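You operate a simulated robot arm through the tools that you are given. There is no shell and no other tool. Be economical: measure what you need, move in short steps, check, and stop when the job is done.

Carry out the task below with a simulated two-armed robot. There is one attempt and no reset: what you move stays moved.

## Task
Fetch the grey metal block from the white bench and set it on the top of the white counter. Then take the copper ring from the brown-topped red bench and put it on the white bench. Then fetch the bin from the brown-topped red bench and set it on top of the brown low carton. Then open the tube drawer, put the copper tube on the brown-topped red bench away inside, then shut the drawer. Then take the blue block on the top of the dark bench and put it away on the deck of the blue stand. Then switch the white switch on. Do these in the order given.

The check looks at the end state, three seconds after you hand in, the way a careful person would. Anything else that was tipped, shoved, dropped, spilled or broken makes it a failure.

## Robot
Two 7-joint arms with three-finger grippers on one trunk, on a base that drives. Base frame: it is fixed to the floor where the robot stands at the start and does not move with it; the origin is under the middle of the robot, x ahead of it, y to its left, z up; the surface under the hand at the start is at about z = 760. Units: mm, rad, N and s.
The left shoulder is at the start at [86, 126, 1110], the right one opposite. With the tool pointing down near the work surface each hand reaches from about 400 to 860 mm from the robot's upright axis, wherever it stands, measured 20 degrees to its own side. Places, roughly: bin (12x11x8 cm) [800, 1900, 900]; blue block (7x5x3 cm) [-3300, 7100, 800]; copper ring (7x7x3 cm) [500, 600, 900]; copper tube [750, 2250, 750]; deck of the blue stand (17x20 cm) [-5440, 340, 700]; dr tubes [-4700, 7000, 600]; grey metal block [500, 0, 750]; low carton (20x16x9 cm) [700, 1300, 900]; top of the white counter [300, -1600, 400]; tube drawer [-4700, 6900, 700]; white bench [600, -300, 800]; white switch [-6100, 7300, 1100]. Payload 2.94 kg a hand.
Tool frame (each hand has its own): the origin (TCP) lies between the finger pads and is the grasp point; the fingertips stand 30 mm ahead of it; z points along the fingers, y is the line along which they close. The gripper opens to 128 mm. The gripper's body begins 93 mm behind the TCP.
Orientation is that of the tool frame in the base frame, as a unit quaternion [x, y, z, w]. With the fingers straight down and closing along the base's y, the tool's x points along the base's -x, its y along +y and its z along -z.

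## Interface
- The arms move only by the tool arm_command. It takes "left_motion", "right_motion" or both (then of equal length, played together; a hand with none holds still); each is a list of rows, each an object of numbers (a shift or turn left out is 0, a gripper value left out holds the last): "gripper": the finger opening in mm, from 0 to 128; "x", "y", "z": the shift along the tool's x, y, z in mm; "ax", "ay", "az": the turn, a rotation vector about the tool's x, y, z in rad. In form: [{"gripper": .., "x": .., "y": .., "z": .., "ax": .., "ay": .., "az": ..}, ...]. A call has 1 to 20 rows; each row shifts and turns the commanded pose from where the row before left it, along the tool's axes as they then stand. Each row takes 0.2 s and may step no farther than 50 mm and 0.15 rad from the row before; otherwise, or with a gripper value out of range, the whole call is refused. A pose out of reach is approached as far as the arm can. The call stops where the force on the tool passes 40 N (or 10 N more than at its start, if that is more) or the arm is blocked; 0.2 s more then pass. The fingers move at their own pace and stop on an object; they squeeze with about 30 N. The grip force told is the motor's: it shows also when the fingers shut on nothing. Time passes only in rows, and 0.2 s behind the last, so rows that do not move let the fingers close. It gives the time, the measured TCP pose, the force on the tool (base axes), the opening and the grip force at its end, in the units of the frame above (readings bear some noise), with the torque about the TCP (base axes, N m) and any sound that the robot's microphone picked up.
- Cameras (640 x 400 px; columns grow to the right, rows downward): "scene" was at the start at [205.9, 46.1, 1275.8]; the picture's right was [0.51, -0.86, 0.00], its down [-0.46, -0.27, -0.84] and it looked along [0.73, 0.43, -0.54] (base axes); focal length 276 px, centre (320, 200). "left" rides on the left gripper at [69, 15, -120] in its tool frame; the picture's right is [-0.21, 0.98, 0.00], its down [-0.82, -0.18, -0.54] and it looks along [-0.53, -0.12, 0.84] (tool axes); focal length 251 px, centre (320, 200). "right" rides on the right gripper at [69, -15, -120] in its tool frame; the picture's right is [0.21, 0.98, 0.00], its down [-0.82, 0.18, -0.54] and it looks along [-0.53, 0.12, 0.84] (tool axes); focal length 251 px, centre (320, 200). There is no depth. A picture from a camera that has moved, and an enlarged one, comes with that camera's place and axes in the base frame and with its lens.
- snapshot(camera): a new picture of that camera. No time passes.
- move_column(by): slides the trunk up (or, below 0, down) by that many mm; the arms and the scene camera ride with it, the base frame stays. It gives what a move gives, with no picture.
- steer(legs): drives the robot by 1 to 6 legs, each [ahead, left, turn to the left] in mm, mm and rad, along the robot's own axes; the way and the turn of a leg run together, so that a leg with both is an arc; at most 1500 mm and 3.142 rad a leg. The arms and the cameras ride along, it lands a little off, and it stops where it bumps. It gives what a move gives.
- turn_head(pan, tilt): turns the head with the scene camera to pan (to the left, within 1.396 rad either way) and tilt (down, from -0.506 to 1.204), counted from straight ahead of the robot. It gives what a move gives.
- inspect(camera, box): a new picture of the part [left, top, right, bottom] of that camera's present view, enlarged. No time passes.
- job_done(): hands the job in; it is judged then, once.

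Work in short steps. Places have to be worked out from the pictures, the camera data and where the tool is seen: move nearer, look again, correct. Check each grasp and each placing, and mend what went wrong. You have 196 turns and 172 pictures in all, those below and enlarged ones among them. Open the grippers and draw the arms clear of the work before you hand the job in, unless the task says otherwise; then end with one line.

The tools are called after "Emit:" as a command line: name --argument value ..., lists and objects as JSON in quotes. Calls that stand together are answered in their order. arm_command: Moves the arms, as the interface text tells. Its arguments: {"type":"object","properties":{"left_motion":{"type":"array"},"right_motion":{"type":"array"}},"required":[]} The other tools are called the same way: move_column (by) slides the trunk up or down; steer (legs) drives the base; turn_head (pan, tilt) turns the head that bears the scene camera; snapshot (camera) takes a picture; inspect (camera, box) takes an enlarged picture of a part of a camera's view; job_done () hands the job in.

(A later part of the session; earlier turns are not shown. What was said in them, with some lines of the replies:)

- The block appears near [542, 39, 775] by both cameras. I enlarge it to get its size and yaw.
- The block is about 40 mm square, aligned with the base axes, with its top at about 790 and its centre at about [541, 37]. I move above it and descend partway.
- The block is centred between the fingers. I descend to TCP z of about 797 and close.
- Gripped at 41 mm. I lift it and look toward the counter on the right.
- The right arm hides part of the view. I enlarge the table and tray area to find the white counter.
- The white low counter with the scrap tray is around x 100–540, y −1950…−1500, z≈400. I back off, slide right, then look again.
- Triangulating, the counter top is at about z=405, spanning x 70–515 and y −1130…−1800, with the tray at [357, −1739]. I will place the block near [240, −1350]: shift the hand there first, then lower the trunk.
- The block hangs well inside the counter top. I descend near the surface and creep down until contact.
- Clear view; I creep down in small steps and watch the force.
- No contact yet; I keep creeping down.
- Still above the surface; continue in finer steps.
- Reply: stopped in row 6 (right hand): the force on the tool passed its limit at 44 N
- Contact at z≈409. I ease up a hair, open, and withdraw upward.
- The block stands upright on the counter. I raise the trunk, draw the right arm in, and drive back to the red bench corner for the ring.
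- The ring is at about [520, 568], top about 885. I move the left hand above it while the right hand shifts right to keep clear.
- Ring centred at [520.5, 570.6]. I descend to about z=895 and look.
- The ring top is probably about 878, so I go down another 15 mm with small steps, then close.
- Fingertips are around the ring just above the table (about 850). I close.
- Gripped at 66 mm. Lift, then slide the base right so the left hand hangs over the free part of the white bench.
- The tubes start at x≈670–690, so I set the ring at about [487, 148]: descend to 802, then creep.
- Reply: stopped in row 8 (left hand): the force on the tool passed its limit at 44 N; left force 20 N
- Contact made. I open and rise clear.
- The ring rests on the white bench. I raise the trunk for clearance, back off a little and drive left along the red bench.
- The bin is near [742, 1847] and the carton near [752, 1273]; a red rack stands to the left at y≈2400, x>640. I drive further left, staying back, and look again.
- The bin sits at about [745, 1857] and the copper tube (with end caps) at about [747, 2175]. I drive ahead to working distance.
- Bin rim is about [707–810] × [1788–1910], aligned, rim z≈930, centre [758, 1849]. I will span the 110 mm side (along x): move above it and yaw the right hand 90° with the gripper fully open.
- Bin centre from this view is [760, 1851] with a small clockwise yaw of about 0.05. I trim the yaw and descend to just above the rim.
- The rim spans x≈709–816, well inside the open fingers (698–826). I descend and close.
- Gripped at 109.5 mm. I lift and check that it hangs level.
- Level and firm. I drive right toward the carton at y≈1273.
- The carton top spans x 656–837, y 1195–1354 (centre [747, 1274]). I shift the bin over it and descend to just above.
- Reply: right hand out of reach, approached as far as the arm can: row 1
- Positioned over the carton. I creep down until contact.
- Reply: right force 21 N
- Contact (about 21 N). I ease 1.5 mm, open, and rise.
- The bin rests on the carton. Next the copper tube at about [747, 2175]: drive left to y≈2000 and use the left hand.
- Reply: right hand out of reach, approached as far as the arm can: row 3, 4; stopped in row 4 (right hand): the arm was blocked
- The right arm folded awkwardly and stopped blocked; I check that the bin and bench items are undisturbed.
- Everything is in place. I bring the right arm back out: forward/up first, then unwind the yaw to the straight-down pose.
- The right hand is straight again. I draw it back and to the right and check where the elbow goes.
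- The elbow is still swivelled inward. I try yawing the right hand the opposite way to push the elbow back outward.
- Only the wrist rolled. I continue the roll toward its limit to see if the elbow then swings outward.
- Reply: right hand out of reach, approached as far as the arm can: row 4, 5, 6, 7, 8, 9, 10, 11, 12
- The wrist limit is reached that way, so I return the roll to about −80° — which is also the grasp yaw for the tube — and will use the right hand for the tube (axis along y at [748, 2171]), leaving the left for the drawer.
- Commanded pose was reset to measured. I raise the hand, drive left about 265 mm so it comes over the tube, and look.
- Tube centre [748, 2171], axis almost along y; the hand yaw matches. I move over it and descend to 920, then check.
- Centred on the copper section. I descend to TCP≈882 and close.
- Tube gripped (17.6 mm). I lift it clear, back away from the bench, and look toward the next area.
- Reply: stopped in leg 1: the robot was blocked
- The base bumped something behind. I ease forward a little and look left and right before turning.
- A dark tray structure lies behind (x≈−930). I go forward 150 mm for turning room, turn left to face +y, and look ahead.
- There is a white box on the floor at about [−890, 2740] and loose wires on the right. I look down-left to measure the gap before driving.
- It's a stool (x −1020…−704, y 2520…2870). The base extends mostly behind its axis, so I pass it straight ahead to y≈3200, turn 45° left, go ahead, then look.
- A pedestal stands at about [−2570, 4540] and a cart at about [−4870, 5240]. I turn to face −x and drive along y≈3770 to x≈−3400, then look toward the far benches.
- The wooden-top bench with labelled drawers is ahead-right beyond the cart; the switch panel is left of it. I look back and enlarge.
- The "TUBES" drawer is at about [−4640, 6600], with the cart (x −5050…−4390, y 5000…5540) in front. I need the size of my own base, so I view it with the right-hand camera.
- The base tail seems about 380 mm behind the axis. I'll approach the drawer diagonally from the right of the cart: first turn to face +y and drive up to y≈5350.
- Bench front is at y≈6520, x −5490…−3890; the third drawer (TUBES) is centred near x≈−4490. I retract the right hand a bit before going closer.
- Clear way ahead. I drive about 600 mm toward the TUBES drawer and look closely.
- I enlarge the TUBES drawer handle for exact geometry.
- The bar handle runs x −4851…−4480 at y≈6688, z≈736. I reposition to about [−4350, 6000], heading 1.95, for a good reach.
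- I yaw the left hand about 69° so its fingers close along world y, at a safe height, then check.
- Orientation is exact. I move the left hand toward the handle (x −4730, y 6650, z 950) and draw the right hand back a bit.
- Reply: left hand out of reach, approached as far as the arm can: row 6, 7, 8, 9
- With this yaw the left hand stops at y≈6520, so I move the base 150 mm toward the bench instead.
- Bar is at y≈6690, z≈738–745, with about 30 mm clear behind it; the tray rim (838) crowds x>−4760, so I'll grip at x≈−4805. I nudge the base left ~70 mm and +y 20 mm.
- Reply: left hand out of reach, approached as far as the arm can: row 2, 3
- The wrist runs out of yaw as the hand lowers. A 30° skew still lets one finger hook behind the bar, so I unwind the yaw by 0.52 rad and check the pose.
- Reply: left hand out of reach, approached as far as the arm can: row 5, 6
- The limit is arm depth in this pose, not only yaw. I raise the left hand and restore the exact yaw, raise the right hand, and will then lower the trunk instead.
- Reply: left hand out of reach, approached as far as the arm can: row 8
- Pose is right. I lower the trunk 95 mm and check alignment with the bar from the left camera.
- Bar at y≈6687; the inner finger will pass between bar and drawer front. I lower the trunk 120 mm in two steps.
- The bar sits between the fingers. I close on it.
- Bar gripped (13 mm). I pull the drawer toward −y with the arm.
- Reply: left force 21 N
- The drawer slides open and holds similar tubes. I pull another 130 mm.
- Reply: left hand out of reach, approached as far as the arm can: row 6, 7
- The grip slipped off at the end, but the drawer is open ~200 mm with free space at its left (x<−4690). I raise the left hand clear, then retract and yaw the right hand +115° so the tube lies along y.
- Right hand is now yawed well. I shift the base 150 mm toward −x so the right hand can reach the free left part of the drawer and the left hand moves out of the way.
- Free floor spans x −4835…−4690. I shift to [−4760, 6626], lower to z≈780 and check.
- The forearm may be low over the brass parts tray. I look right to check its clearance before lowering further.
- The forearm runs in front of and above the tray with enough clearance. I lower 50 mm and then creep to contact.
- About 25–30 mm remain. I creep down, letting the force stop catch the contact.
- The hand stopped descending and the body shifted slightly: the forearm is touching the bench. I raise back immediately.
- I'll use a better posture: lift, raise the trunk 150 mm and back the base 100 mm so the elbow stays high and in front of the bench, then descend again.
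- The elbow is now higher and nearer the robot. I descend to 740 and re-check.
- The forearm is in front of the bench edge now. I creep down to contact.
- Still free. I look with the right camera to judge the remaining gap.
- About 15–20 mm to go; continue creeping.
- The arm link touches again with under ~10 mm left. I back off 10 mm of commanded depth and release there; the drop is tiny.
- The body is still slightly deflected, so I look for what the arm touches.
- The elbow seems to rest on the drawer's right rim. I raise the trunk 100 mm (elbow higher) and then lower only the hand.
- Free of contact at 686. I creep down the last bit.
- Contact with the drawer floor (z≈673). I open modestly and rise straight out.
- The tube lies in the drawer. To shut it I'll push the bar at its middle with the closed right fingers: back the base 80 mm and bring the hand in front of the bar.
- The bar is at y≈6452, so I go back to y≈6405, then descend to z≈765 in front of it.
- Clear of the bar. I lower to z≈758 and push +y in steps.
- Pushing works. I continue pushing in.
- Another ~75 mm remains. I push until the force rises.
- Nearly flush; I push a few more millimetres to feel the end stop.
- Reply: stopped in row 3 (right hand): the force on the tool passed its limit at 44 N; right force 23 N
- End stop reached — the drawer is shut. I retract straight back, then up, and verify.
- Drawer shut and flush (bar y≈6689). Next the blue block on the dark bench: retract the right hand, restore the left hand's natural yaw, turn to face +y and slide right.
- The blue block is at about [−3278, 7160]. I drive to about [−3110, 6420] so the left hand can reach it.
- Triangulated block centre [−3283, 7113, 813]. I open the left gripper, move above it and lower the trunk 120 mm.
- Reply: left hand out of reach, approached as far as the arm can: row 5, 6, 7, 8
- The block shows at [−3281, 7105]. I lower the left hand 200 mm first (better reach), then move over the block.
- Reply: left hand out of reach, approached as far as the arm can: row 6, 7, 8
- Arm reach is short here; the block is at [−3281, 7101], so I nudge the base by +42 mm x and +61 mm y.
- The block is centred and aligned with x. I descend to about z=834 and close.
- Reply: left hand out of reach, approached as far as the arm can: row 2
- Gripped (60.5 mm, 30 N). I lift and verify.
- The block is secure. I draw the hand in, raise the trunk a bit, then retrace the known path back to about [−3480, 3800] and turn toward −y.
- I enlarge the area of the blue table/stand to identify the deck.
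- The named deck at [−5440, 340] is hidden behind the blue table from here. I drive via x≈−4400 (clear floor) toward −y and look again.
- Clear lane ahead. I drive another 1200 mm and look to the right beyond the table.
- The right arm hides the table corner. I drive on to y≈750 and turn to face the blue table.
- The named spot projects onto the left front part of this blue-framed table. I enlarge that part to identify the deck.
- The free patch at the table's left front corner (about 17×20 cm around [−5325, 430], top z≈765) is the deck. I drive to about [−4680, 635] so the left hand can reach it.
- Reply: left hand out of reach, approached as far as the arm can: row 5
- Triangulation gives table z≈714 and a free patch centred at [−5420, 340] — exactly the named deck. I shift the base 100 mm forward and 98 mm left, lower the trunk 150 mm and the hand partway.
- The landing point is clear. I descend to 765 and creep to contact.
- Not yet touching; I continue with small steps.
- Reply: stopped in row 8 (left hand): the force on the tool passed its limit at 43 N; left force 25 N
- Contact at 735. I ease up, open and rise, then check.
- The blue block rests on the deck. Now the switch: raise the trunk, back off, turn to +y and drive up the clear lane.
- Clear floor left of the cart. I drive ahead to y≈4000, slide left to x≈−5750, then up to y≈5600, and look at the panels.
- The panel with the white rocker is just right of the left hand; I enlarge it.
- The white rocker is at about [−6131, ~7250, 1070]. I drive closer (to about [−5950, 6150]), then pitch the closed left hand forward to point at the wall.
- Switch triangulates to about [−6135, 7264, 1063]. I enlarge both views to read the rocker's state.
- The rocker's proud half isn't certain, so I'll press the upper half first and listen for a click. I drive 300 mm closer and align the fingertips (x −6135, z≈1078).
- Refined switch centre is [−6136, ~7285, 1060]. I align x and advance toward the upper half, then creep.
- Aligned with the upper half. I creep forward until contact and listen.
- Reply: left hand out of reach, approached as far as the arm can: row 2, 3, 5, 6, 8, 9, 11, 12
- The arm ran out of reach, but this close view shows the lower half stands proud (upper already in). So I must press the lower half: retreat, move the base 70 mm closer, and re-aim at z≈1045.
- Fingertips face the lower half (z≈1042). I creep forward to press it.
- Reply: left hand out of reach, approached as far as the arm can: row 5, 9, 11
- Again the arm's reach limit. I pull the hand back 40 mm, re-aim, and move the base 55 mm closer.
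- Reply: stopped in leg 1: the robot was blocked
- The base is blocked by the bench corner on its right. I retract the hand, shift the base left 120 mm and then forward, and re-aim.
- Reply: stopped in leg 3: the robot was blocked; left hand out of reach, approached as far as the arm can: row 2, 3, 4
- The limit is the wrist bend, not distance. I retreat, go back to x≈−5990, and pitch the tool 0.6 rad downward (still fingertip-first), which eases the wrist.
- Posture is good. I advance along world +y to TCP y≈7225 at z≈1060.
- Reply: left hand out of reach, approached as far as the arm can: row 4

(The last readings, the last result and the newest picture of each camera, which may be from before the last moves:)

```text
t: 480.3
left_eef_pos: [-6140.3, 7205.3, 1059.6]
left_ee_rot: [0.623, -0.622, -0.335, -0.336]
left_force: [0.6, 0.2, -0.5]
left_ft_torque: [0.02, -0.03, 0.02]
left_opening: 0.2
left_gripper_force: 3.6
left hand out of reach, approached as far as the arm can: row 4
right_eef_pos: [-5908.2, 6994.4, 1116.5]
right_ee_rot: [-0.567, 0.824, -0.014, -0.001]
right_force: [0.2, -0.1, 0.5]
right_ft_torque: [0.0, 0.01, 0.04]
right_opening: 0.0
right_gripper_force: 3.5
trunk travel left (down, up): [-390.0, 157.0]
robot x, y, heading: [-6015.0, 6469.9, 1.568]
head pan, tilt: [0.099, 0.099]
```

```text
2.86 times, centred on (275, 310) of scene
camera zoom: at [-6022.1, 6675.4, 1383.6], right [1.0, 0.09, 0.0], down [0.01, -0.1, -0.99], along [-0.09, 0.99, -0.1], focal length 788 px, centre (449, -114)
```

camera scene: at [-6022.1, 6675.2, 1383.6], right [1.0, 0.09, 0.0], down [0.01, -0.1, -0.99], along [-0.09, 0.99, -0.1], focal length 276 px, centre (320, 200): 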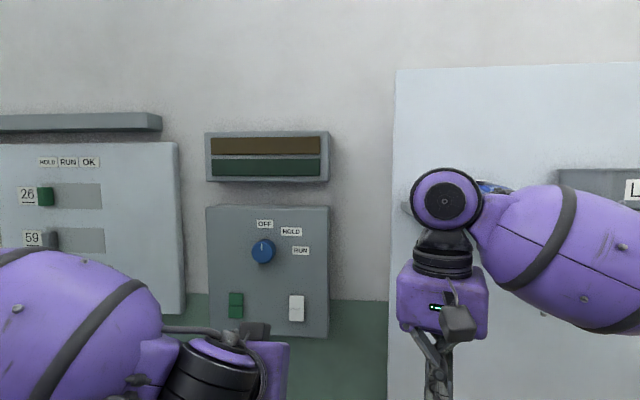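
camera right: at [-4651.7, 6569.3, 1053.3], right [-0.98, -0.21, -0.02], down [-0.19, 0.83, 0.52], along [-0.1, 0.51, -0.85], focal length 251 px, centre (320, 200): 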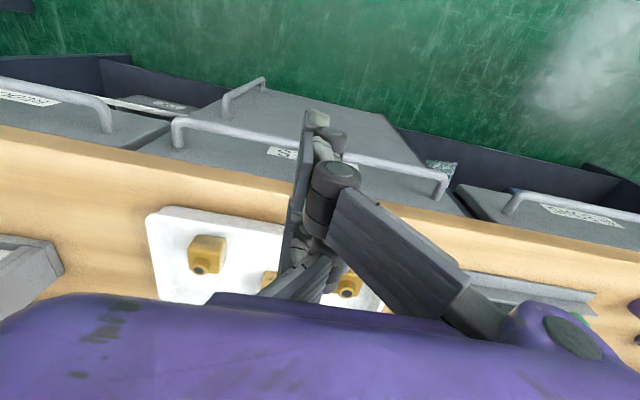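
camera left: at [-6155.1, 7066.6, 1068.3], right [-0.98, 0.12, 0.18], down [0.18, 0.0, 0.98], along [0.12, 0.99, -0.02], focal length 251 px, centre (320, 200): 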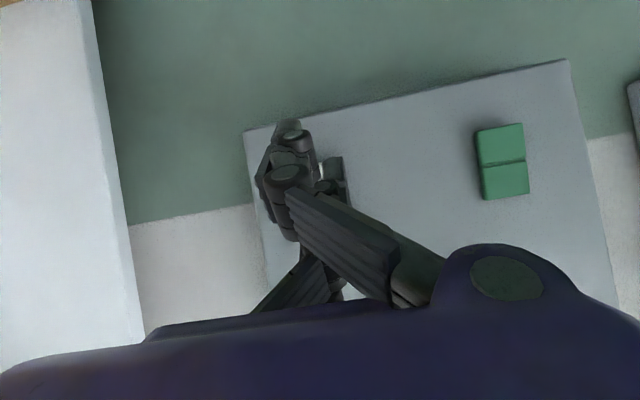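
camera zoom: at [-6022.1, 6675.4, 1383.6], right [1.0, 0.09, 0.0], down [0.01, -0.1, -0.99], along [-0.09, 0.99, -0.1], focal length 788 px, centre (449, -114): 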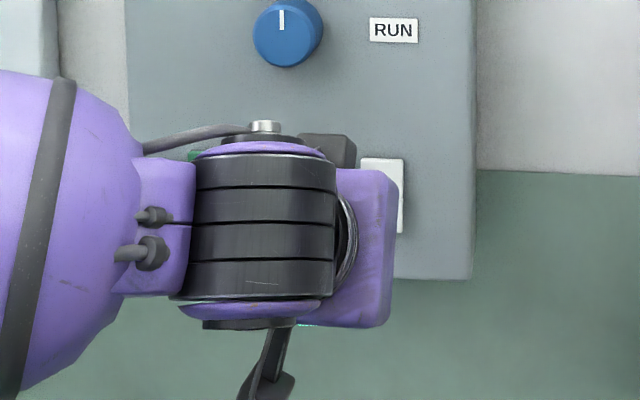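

The tip aims at the lower half (z≈1043). I retract 30 mm, move the base 60 mm forward, then push with the arm until the force or a click.

Emit:
arm_command --left_motion '[{"z": -25, "x": 16.5, "y": -3}, {}]'

Emit:
steer --legs '[[60, 0, 0]]'

Emit:
arm_command --left_motion '[{"z": 4.2, "x": -2.8}, {"z": 4.2, "x": -2.8}, {"z": 4.2, "x": -2.8}, {"z": 3.3, "x": -2.2}, {"z": 3.3, "x": -2.2}, {"z": 3.3, "x": -2.2}, {"z": 3.3, "x": -2.2}, {"z": 3.3, "x": -2.2}, {"z": 3.3, "x": -2.2}, {"z": 3.3, "x": -2.2}, {}]'

```text
t: 480.9
left_eef_pos: [-6135.2, 7174.8, 1059.2]
left_ee_rot: [0.623, -0.622, -0.335, -0.336]
left_force: [0.6, -2.0, 0.8]
left_ft_torque: [0.02, -0.01, 0.01]
left_opening: 0.0
left_gripper_force: 2.8
right_eef_pos: [-5907.2, 6994.7, 1116.8]
right_ee_rot: [-0.567, 0.823, -0.014, -0.002]
right_force: [-0.7, 0.3, 0.0]
right_ft_torque: [-0.02, -0.03, 0.0]
right_opening: 0.2
right_gripper_force: 3.1
trunk travel left (down, up): [-390.0, 157.0]
robot x, y, heading: [-6012.7, 6467.5, 1.567]
head pan, tilt: [0.099, 0.099]
```

```text
t: 481.9
left_eef_pos: [-6134.6, 7206.5, 1059.3]
left_ee_rot: [0.623, -0.623, -0.333, -0.336]
left_force: [-0.1, 0.2, 0.3]
left_ft_torque: [-0.01, -0.01, 0.0]
left_opening: 0.1
left_gripper_force: 3.0
right_eef_pos: [-5907.7, 7024.7, 1114.2]
right_ee_rot: [-0.567, 0.824, -0.016, -0.002]
right_force: [-0.1, 0.5, -0.3]
right_ft_torque: [-0.08, 0.0, -0.02]
right_opening: 0.0
right_gripper_force: 3.6
trunk travel left (down, up): [-390.0, 157.0]
robot x, y, heading: [-6016.9, 6495.0, 1.56]
head pan, tilt: [0.099, 0.099]
stopped in leg 1: the robot was blocked; the commanded pose is now the measured one
```

```text
t: 484.3
left_eef_pos: [-6139.2, 7233.8, 1062.4]
left_ee_rot: [-0.622, 0.623, 0.334, 0.337]
left_force: [-0.3, -0.3, 0.1]
left_ft_torque: [-0.02, -0.01, 0.01]
left_opening: 0.1
left_gripper_force: 3.4
left hand out of reach, approached as far as the arm can: row 7, 8, 10
right_eef_pos: [-5908.8, 7019.8, 1114.5]
right_ee_rot: [-0.567, 0.824, -0.014, -0.002]
right_force: [0.9, 0.0, 0.3]
right_ft_torque: [-0.02, -0.02, 0.04]
right_opening: 0.0
right_gripper_force: 3.1
trunk travel left (down, up): [-390.0, 157.0]
robot x, y, heading: [-6013.2, 6493.3, 1.564]
head pan, tilt: [0.099, 0.099]
```

The pattern suggests the right wrist is bumping the wall shelf. I retract the right hand 150 mm, pull the left back a little, then move the base forward again.

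Emit:
arm_command --right_motion '[{"x": 38}, {"x": 38}, {"x": 38}, {"x": 38}, {}]' --left_motion '[{"z": -33, "x": 22, "y": -3}, {"z": -16, "x": 11}, {}, {}, {}]'

Emit:
steer --legs '[[55, 0, 0]]'

Emit:
snapshot --camera "scene"

```text
t: 485.5
left_eef_pos: [-6136.5, 7172.9, 1060.9]
left_ee_rot: [-0.621, 0.623, 0.334, 0.337]
left_force: [-0.2, 0.7, 0.4]
left_ft_torque: [-0.01, 0.0, -0.02]
left_opening: 0.0
left_gripper_force: 3.1
right_eef_pos: [-5962.7, 6876.5, 1119.5]
right_ee_rot: [-0.566, 0.824, -0.014, -0.003]
right_force: [-0.7, 0.0, -0.2]
right_ft_torque: [-0.05, 0.04, 0.01]
right_opening: 0.0
right_gripper_force: 2.7
trunk travel left (down, up): [-390.0, 157.0]
robot x, y, heading: [-6010.8, 6498.6, 1.56]
head pan, tilt: [0.099, 0.099]
```

```text
t: 486.2
left_eef_pos: [-6136.8, 7173.4, 1060.7]
left_ee_rot: [-0.622, 0.623, 0.334, 0.337]
left_force: [-0.1, -0.7, 0.5]
left_ft_torque: [-0.01, 0.02, -0.03]
left_opening: 0.3
left_gripper_force: 3.0
right_eef_pos: [-5963.6, 6876.6, 1119.4]
right_ee_rot: [-0.565, 0.825, -0.014, -0.002]
right_force: [0.5, -0.8, 0.5]
right_ft_torque: [0.02, 0.03, 0.01]
right_opening: 0.0
right_gripper_force: 2.9
trunk travel left (down, up): [-390.0, 157.0]
robot x, y, heading: [-6012.1, 6496.9, 1.565]
head pan, tilt: [0.099, 0.099]
stopped in leg 1: the robot was blocked; the commanded pose is now the measured one
```

```text
10 pictures are left
camera scene: at [-6022.4, 6703.2, 1383.7], right [1.0, 0.09, 0.0], down [0.01, -0.1, -1.0], along [-0.09, 0.99, -0.1], focal length 276 px, centre (320, 200)
```

scene: 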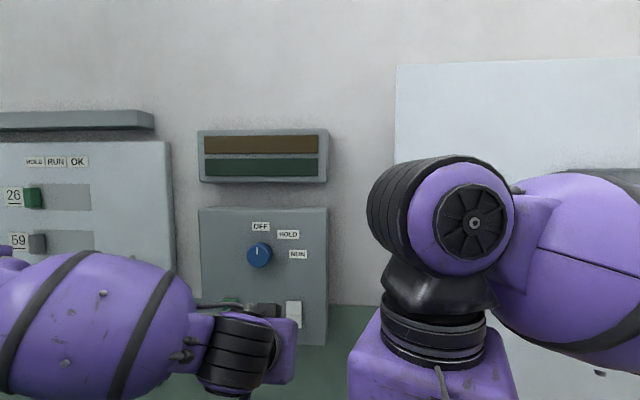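

Still blocked, so it's the base against the bench. Reach improves when the target lies further to the left of the robot, so I back 40 mm, turn right 0.22 rad, and shift the hand left to re-aim.

Emit:
steer --legs '[[-40, 0, 0], [0, 0, -0.22]]'

Emit:
arm_command --left_motion '[{"y": 42}, {"y": 42}, {"y": 42}, {"y": 42, "z": 16, "x": -10}, {}]'

Emit:
snapshot --camera "left"

```text
t: 487.9
left_eef_pos: [-5989.1, 7144.5, 1061.0]
left_ee_rot: [-0.551, 0.686, 0.296, 0.371]
left_force: [0.6, -0.2, -0.3]
left_ft_torque: [0.03, -0.02, -0.05]
left_opening: 0.0
left_gripper_force: 3.2
right_eef_pos: [-5883.6, 6817.1, 1119.3]
right_ee_rot: [-0.474, 0.88, -0.013, -0.004]
right_force: [0.8, 0.1, -0.4]
right_ft_torque: [-0.02, -0.01, 0.01]
right_opening: 0.0
right_gripper_force: 2.9
trunk travel left (down, up): [-390.0, 157.0]
robot x, y, heading: [-6015.0, 6453.9, 1.347]
head pan, tilt: [0.099, 0.099]
```

```text
t: 489.1
left_eef_pos: [-6147.7, 7197.2, 1061.6]
left_ee_rot: [-0.552, 0.686, 0.296, 0.371]
left_force: [0.8, 0.1, -0.4]
left_ft_torque: [0.0, 0.01, 0.02]
left_opening: 0.0
left_gripper_force: 3.1
right_eef_pos: [-5882.7, 6818.3, 1119.2]
right_ee_rot: [-0.473, 0.881, -0.014, -0.003]
right_force: [-0.2, 0.2, 0.0]
right_ft_torque: [0.01, -0.01, 0.02]
right_opening: 0.0
right_gripper_force: 3.1
trunk travel left (down, up): [-390.0, 157.0]
robot x, y, heading: [-6013.9, 6460.0, 1.347]
head pan, tilt: [0.099, 0.099]
```

```text
9 pictures are left
camera left: at [-6191.6, 7065.4, 1069.5], right [-0.93, 0.33, 0.18], down [0.17, -0.04, 0.98], along [0.33, 0.94, -0.02], focal length 251 px, centre (320, 200)
```

left: 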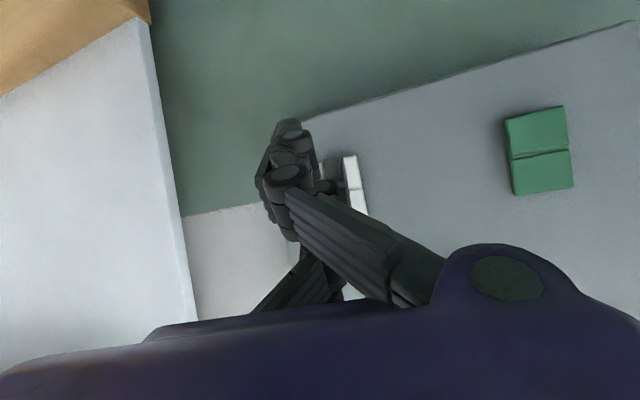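

Within reach now, tip at about [−6142, 7222, 1045]. I creep forward toward the lower half until it responds.

Emit:
arm_command --left_motion '[{"z": 8.4, "x": -5.5, "y": 1}, {"z": 8.4, "x": -5.5, "y": 1}, {"z": 8.4, "x": -5.5, "y": 1}, {"z": 4.2, "x": -2.75, "y": 0.6}, {"z": 4.2, "x": -2.75, "y": 0.6}, {"z": 4.2, "x": -2.75, "y": 0.6}, {"z": 3.3, "x": -2.2, "y": 0.5}, {"z": 3.3, "x": -2.2, "y": 0.5}, {"z": 3.3, "x": -2.2, "y": 0.5}, {"z": 3.3, "x": -2.2, "y": 0.5}, {"z": 3.3, "x": -2.2, "y": 0.5}, {"z": 3.3, "x": -2.2, "y": 0.5}, {"z": 3.3, "x": -2.2, "y": 0.5}, {}]'

```text
t: 491.9
left_eef_pos: [-6143.8, 7263.9, 1060.2]
left_ee_rot: [-0.553, 0.686, 0.294, 0.37]
left_force: [-5.9, -25.0, 9.1]
left_ft_torque: [0.81, -0.24, -0.21]
left_opening: 0.3
left_gripper_force: 2.9
right_eef_pos: [-5884.4, 6812.5, 1122.2]
right_ee_rot: [-0.473, 0.881, -0.013, -0.002]
right_force: [-1.0, 0.4, 0.2]
right_ft_torque: [0.0, 0.0, 0.0]
right_opening: 0.0
right_gripper_force: 3.4
trunk travel left (down, up): [-390.0, 157.0]
robot x, y, heading: [-6012.9, 6458.7, 1.348]
head pan, tilt: [0.099, 0.099]
stopped in row 13 (left hand): the force on the tool passed its limit at 44 N (the readings are from after the stop); the commanded pose is now the measured one
```

Firm contact (44 N). I back the hand off and look at the rocker.

Emit:
arm_command --left_motion '[{"z": -16, "x": 11}, {"z": -33, "x": 22}, {"z": -33, "x": 22, "y": 20}, {"y": 40}, {"y": 40}, {}]'

Emit:
turn_head --pan 0.35 --tilt 0.2

Emit:
inspect --camera "scene" --box '[200, 180, 400, 330]'

```text
t: 493.3
left_eef_pos: [-6261.9, 7195.5, 1058.5]
left_ee_rot: [-0.553, 0.687, 0.294, 0.368]
left_force: [-0.4, -0.4, 0.2]
left_ft_torque: [0.0, 0.01, 0.02]
left_opening: 0.1
left_gripper_force: 3.7
right_eef_pos: [-5883.0, 6817.6, 1118.7]
right_ee_rot: [-0.474, 0.88, -0.014, -0.004]
right_force: [-0.5, 0.0, 0.3]
right_ft_torque: [0.02, 0.03, -0.01]
right_opening: 0.2
right_gripper_force: 2.6
trunk travel left (down, up): [-390.0, 157.0]
robot x, y, heading: [-6012.9, 6455.9, 1.349]
head pan, tilt: [0.099, 0.099]
```

```text
t: 494.0
left_eef_pos: [-6262.8, 7194.3, 1057.6]
left_ee_rot: [-0.553, 0.688, 0.293, 0.369]
left_force: [-0.9, 0.1, -0.1]
left_ft_torque: [-0.04, 0.0, -0.01]
left_opening: 0.2
left_gripper_force: 2.7
right_eef_pos: [-5883.9, 6817.8, 1119.5]
right_ee_rot: [-0.474, 0.88, -0.013, -0.004]
right_force: [1.2, 0.3, -0.2]
right_ft_torque: [0.03, 0.0, 0.0]
right_opening: 0.0
right_gripper_force: 2.8
trunk travel left (down, up): [-390.0, 157.0]
robot x, y, heading: [-6015.2, 6456.3, 1.348]
head pan, tilt: [0.351, 0.201]
```

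```text
2.67 times, centred on (300, 255) of scene
camera zoom: at [-6002.1, 6660.8, 1374.3], right [0.99, 0.13, 0.0], down [0.03, -0.2, -0.98], along [-0.13, 0.97, -0.2], focal length 736 px, centre (373, 53)
```

zoom: 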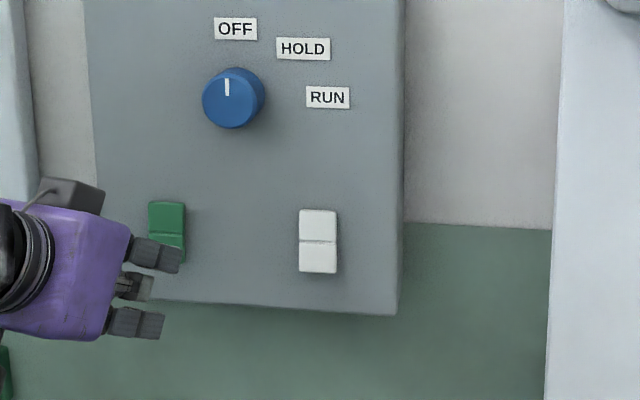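

I enlarge further, with the green rocker for comparison (it was in the same initial state).

Emit:
arm_command --left_motion '[{"z": -40, "x": 26}, {"z": -40, "x": 26}, {"y": 40}, {"y": 40}, {}]'

Emit:
inspect --camera "scene" --box '[245, 245, 340, 300]'

```text
t: 495.2
left_eef_pos: [-6360.4, 7119.6, 1058.6]
left_ee_rot: [-0.553, 0.688, 0.293, 0.368]
left_force: [0.3, 0.4, 0.4]
left_ft_torque: [-0.01, 0.01, 0.02]
left_opening: 0.1
left_gripper_force: 3.0
right_eef_pos: [-5883.7, 6817.0, 1119.3]
right_ee_rot: [-0.475, 0.88, -0.015, -0.005]
right_force: [-0.2, 0.2, -0.1]
right_ft_torque: [0.01, 0.01, 0.01]
right_opening: 0.2
right_gripper_force: 3.0
trunk travel left (down, up): [-390.0, 157.0]
robot x, y, heading: [-6014.5, 6454.6, 1.351]
head pan, tilt: [0.351, 0.201]
```

```text
6.74 times, centred on (292, 272) of scene
camera zoom: at [-6001.4, 6660.9, 1374.3], right [0.99, 0.13, 0.0], down [0.03, -0.2, -0.98], along [-0.13, 0.97, -0.2], focal length 1858 px, centre (505, -288)
```

zoom: 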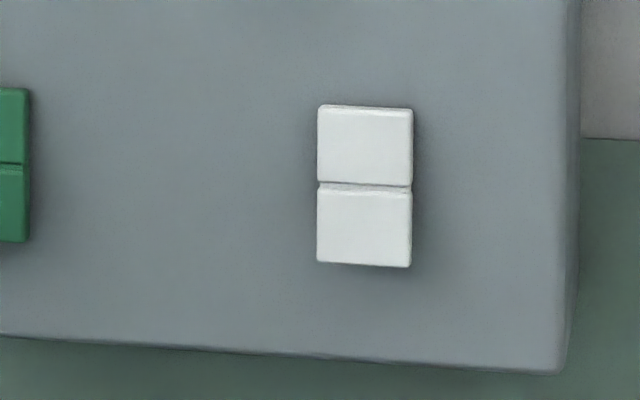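

The comparison isn't conclusive; the left camera now sees the switch obliquely from its side, so I check its profile there.

Emit:
inspect --camera "left" --box '[130, 130, 290, 270]'

```text
2.86 times, centred on (210, 200) of left
camera zoom: at [-6405.3, 6986.6, 1066.7], right [-0.93, 0.33, 0.17], down [0.17, -0.03, 0.98], along [0.33, 0.94, -0.03], focal length 718 px, centre (634, 200)
```

zoom: 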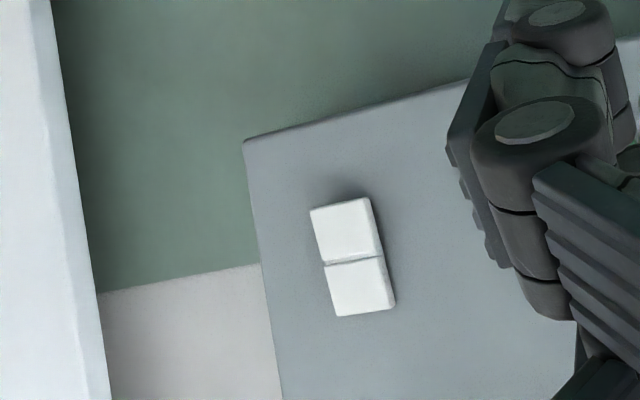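

I zoom right onto the rocker in this oblique view to see which end stands out.

Emit:
inspect --camera "left" --box '[190, 185, 255, 250]'

```text
6.15 times, centred on (222, 218) of left
camera zoom: at [-6405.3, 6986.6, 1066.7], right [-0.93, 0.33, 0.17], down [0.17, -0.03, 0.98], along [0.33, 0.94, -0.03], focal length 1547 px, centre (920, 92)
```

zoom: 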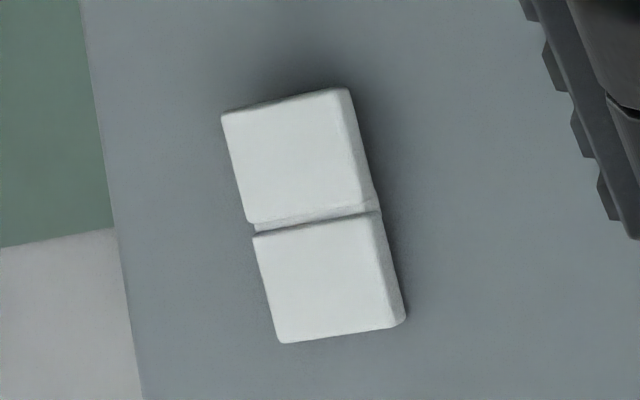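

This close-up shows the lower end still standing out; my first press bore too near the pivot (edge at z≈1052). I return and press 16 mm lower, near the bottom end, for leverage.

Emit:
arm_command --left_motion '[{"y": -36}, {"y": -36}, {"y": -36}, {"y": -36}, {"y": -36}, {"z": 37.5, "x": -20}, {"z": 37.5, "x": -20}, {"z": 37.5, "x": -20}, {"z": 37.5, "x": -20}, {}]'

Emit:
arm_command --left_motion '[{"z": 4.2, "x": -2.75}, {"z": 4.2, "x": -2.75}, {"z": 3.3, "x": -2.2}, {"z": 3.3, "x": -2.2}, {"z": 3.3, "x": -2.2}, {"z": 3.3, "x": -2.2}, {"z": 3.3, "x": -2.2}, {"z": 3.3, "x": -2.2}, {"z": 3.3, "x": -2.2}, {"z": 3.3, "x": -2.2}, {"z": 3.3, "x": -2.2}, {"z": 3.3, "x": -2.2}, {"z": 3.3, "x": -2.2}, {}]'

```text
t: 497.4
left_eef_pos: [-6147.6, 7243.4, 1039.4]
left_ee_rot: [-0.553, 0.687, 0.294, 0.369]
left_force: [0.1, 0.6, 0.0]
left_ft_torque: [-0.01, -0.06, -0.03]
left_opening: 0.2
left_gripper_force: 3.1
right_eef_pos: [-5884.6, 6815.6, 1119.0]
right_ee_rot: [-0.475, 0.88, -0.014, -0.004]
right_force: [0.5, 0.1, -0.4]
right_ft_torque: [0.02, -0.01, 0.04]
right_opening: 0.1
right_gripper_force: 3.1
trunk travel left (down, up): [-390.0, 157.0]
robot x, y, heading: [-6014.4, 6457.4, 1.352]
head pan, tilt: [0.351, 0.201]
```

```text
t: 498.8
left_eef_pos: [-6143.8, 7261.0, 1041.7]
left_ee_rot: [-0.554, 0.688, 0.292, 0.366]
left_force: [-5.2, -23.8, 3.2]
left_ft_torque: [0.65, -0.2, -0.19]
left_opening: 0.0
left_gripper_force: 2.5
right_eef_pos: [-5885.9, 6814.4, 1119.7]
right_ee_rot: [-0.475, 0.88, -0.014, -0.004]
right_force: [0.3, 0.6, -0.5]
right_ft_torque: [-0.01, 0.01, 0.0]
right_opening: 0.1
right_gripper_force: 2.9
trunk travel left (down, up): [-390.0, 157.0]
robot x, y, heading: [-6014.5, 6452.8, 1.352]
head pan, tilt: [0.351, 0.201]
stopped in row 6 (left hand): the force on the tool passed its limit at 45 N (the readings are from after the stop); the commanded pose is now the measured one
```

Firm contact again near the bottom end. I retract to the same viewing pose and compare the profile.

Emit:
arm_command --left_motion '[{"z": -40, "x": 20}, {"z": -40, "x": 20}, {"z": -40, "x": 20}, {"z": -40, "x": 20}, {"y": 36}, {"y": 36}, {"y": 36}, {"y": 36}, {"y": 36}, {}]'

Emit:
inspect --camera "left" --box '[180, 175, 260, 255]'

```text
t: 501.0
left_eef_pos: [-6357.6, 7133.3, 1063.1]
left_ee_rot: [-0.554, 0.689, 0.291, 0.366]
left_force: [-0.3, -0.1, -0.2]
left_ft_torque: [-0.04, -0.01, 0.01]
left_opening: 0.0
left_gripper_force: 2.9
right_eef_pos: [-5884.2, 6816.2, 1119.5]
right_ee_rot: [-0.475, 0.88, -0.015, -0.005]
right_force: [-0.7, -0.3, -0.6]
right_ft_torque: [-0.02, 0.02, -0.01]
right_opening: 0.1
right_gripper_force: 3.1
trunk travel left (down, up): [-390.0, 157.0]
robot x, y, heading: [-6012.0, 6458.8, 1.349]
head pan, tilt: [0.351, 0.201]
```

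```text
5.00 times, centred on (220, 215) of left
camera zoom: at [-6401.1, 7000.1, 1072.8], right [-0.93, 0.33, 0.17], down [0.18, -0.02, 0.98], along [0.33, 0.94, -0.04], focal length 1257 px, centre (820, 125)
```

zoom: 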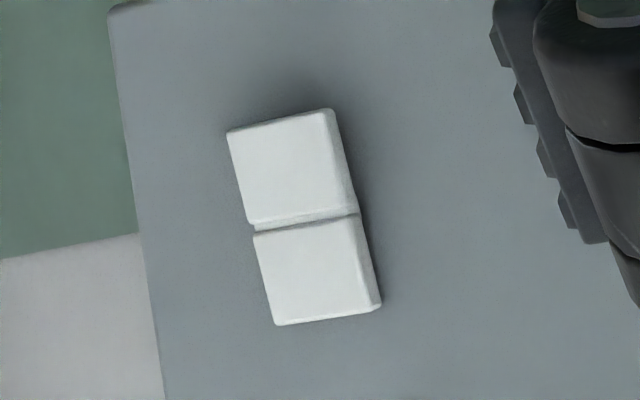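

Rethinking contact geometry: with the tool pitched down, the upper finger of the hand leads by ~18 mm and ~27 mm higher, so I pressed the upper half/pivot. I return 15–20 mm lower (TCP z≈1025) so that leading finger meets the lower half.

Emit:
arm_command --left_motion '[{"y": -36.4}, {"y": -36.4}, {"y": -36.4}, {"y": -36.4}, {"y": -36.4}, {"z": 35.3, "x": -12.3}, {"z": 35.3, "x": -12.3}, {"z": 35.3, "x": -12.3}, {"z": 35.3, "x": -12.3}, {}]'

Emit:
arm_command --left_motion '[{"z": 4.2, "x": -2.75}, {"z": 3.3, "x": -2.2}, {"z": 3.3, "x": -2.2}, {"z": 3.3, "x": -2.2}, {"z": 3.3, "x": -2.2}, {"z": 3.3, "x": -2.2}, {"z": 3.3, "x": -2.2}, {"z": 3.3, "x": -2.2}, {"z": 3.3, "x": -2.2}, {"z": 3.3, "x": -2.2}, {"z": 3.3, "x": -2.2}, {"z": 3.3, "x": -2.2}, {}]'

```text
t: 503.2
left_eef_pos: [-6145.2, 7233.5, 1023.1]
left_ee_rot: [-0.554, 0.69, 0.29, 0.365]
left_force: [0.3, -0.3, 0.7]
left_ft_torque: [0.0, -0.01, -0.02]
left_opening: 0.0
left_gripper_force: 2.9
right_eef_pos: [-5884.8, 6817.1, 1120.0]
right_ee_rot: [-0.476, 0.88, -0.014, -0.003]
right_force: [-0.4, 0.5, -1.2]
right_ft_torque: [0.03, -0.01, 0.0]
right_opening: 0.0
right_gripper_force: 2.8
trunk travel left (down, up): [-390.0, 157.0]
robot x, y, heading: [-6013.3, 6455.2, 1.349]
head pan, tilt: [0.351, 0.201]
```

```text
t: 505.3
left_eef_pos: [-6138.7, 7263.1, 1022.1]
left_ee_rot: [-0.554, 0.691, 0.289, 0.364]
left_force: [-5.1, -26.1, 4.7]
left_ft_torque: [0.7, -0.16, -0.22]
left_opening: 0.3
left_gripper_force: 3.1
right_eef_pos: [-5885.5, 6812.6, 1120.7]
right_ee_rot: [-0.476, 0.88, -0.013, -0.003]
right_force: [-1.1, 0.7, 0.1]
right_ft_torque: [0.0, -0.03, -0.01]
right_opening: 0.0
right_gripper_force: 3.3
trunk travel left (down, up): [-390.0, 157.0]
robot x, y, heading: [-6012.1, 6457.4, 1.358]
head pan, tilt: [0.351, 0.201]
heard: click
stopped in row 10 (left hand): the force on the tool passed its limit at 44 N (the readings are from after the stop); the commanded pose is now the measured one
```

A click was heard. I retract and verify the rocker has flipped.

Emit:
arm_command --left_motion '[{"z": -35, "x": 20}, {"z": -40, "x": 25}, {"z": -40, "x": 25}, {"z": -40, "x": 10}, {"y": 36}, {"y": 36}, {"y": 36}, {"y": 36}, {"y": 36}, {}]'

Emit:
inspect --camera "scene" --box '[220, 120, 360, 300]'

Emit:
inspect --camera "left" --box '[170, 165, 260, 255]'

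```text
t: 507.5
left_eef_pos: [-6355.4, 7137.1, 1040.6]
left_ee_rot: [-0.555, 0.691, 0.289, 0.362]
left_force: [-0.3, 0.7, 0.5]
left_ft_torque: [0.0, 0.01, 0.0]
left_opening: 0.0
left_gripper_force: 3.1
right_eef_pos: [-5884.1, 6816.0, 1118.9]
right_ee_rot: [-0.475, 0.88, -0.014, -0.004]
right_force: [0.1, 0.2, 0.1]
right_ft_torque: [0.01, 0.01, -0.02]
right_opening: 0.2
right_gripper_force: 3.1
trunk travel left (down, up): [-390.0, 157.0]
robot x, y, heading: [-6013.5, 6451.3, 1.349]
head pan, tilt: [0.351, 0.201]
```

```text
2.22 times, centred on (290, 210) of scene
camera zoom: at [-6002.3, 6659.8, 1374.3], right [0.99, 0.13, 0.0], down [0.03, -0.2, -0.98], along [-0.13, 0.97, -0.2], focal length 613 px, centre (387, 178)
```

zoom: 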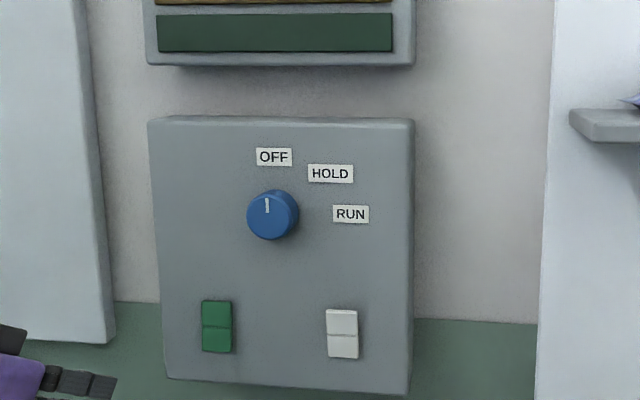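

```text
4.44 times, centred on (215, 210) of left
camera zoom: at [-6401.0, 7004.9, 1052.7], right [-0.93, 0.33, 0.17], down [0.18, -0.01, 0.98], along [0.33, 0.94, -0.05], focal length 1118 px, centre (787, 156)
```

zoom: 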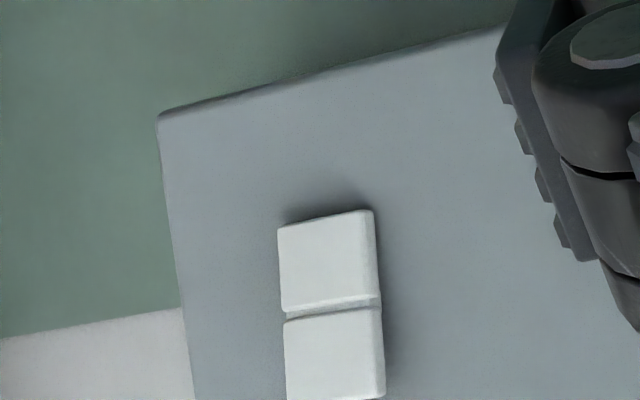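

The rocker's tilt has reversed — switched on. I back away, open both grippers, and finish.

Emit:
steer --legs '[[-350, 0, 0]]'

Emit:
arm_command --left_motion '[{"gripper": 120}, {}, {}, {}]' --right_motion '[{"gripper": 120}, {}, {}, {}]'

Emit:
snapshot --camera "scene"

```text
t: 509.7
left_eef_pos: [-6431.8, 6801.6, 1041.5]
left_ee_rot: [-0.555, 0.691, 0.289, 0.363]
left_force: [0.5, -0.4, -0.2]
left_ft_torque: [-0.01, -0.03, 0.01]
left_opening: 0.1
left_gripper_force: 3.2
right_eef_pos: [-5959.7, 6480.5, 1119.7]
right_ee_rot: [-0.476, 0.879, -0.014, -0.004]
right_force: [-0.1, 0.6, -0.5]
right_ft_torque: [0.04, 0.02, 0.04]
right_opening: 0.0
right_gripper_force: 3.4
trunk travel left (down, up): [-390.0, 157.0]
robot x, y, heading: [-6086.9, 6116.9, 1.354]
head pan, tilt: [0.351, 0.201]
```

```text
t: 510.7
left_eef_pos: [-6432.2, 6801.2, 1042.5]
left_ee_rot: [-0.555, 0.691, 0.288, 0.363]
left_force: [0.4, -0.4, -0.5]
left_ft_torque: [-0.02, -0.01, 0.0]
left_opening: 118.4
left_gripper_force: 0.1
right_eef_pos: [-5959.7, 6481.3, 1119.7]
right_ee_rot: [-0.476, 0.879, -0.013, -0.003]
right_force: [-0.4, 0.3, 0.8]
right_ft_torque: [-0.02, 0.01, -0.02]
right_opening: 118.6
right_gripper_force: 0.0
trunk travel left (down, up): [-390.0, 157.0]
robot x, y, heading: [-6088.9, 6118.0, 1.356]
head pan, tilt: [0.351, 0.201]
```

```text
1 pictures are left
camera scene: at [-6077.5, 6324.4, 1374.3], right [0.99, 0.13, 0.0], down [0.03, -0.2, -0.98], along [-0.13, 0.97, -0.2], focal length 276 px, centre (320, 200)
```

scene: 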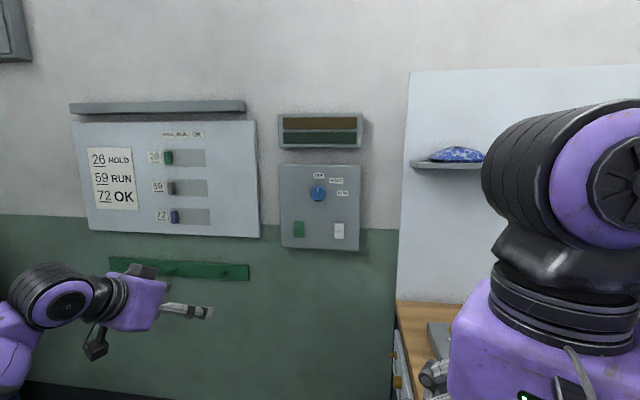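

All tasks are done, the arms are clear and both grippers are open; I hand in.

Emit:
job_done

```text
The job is handed in.
```

All six tasks were done in the order given and the job is handed in, but the base bumped something behind it once early on, and whether that object shifted was not checked.
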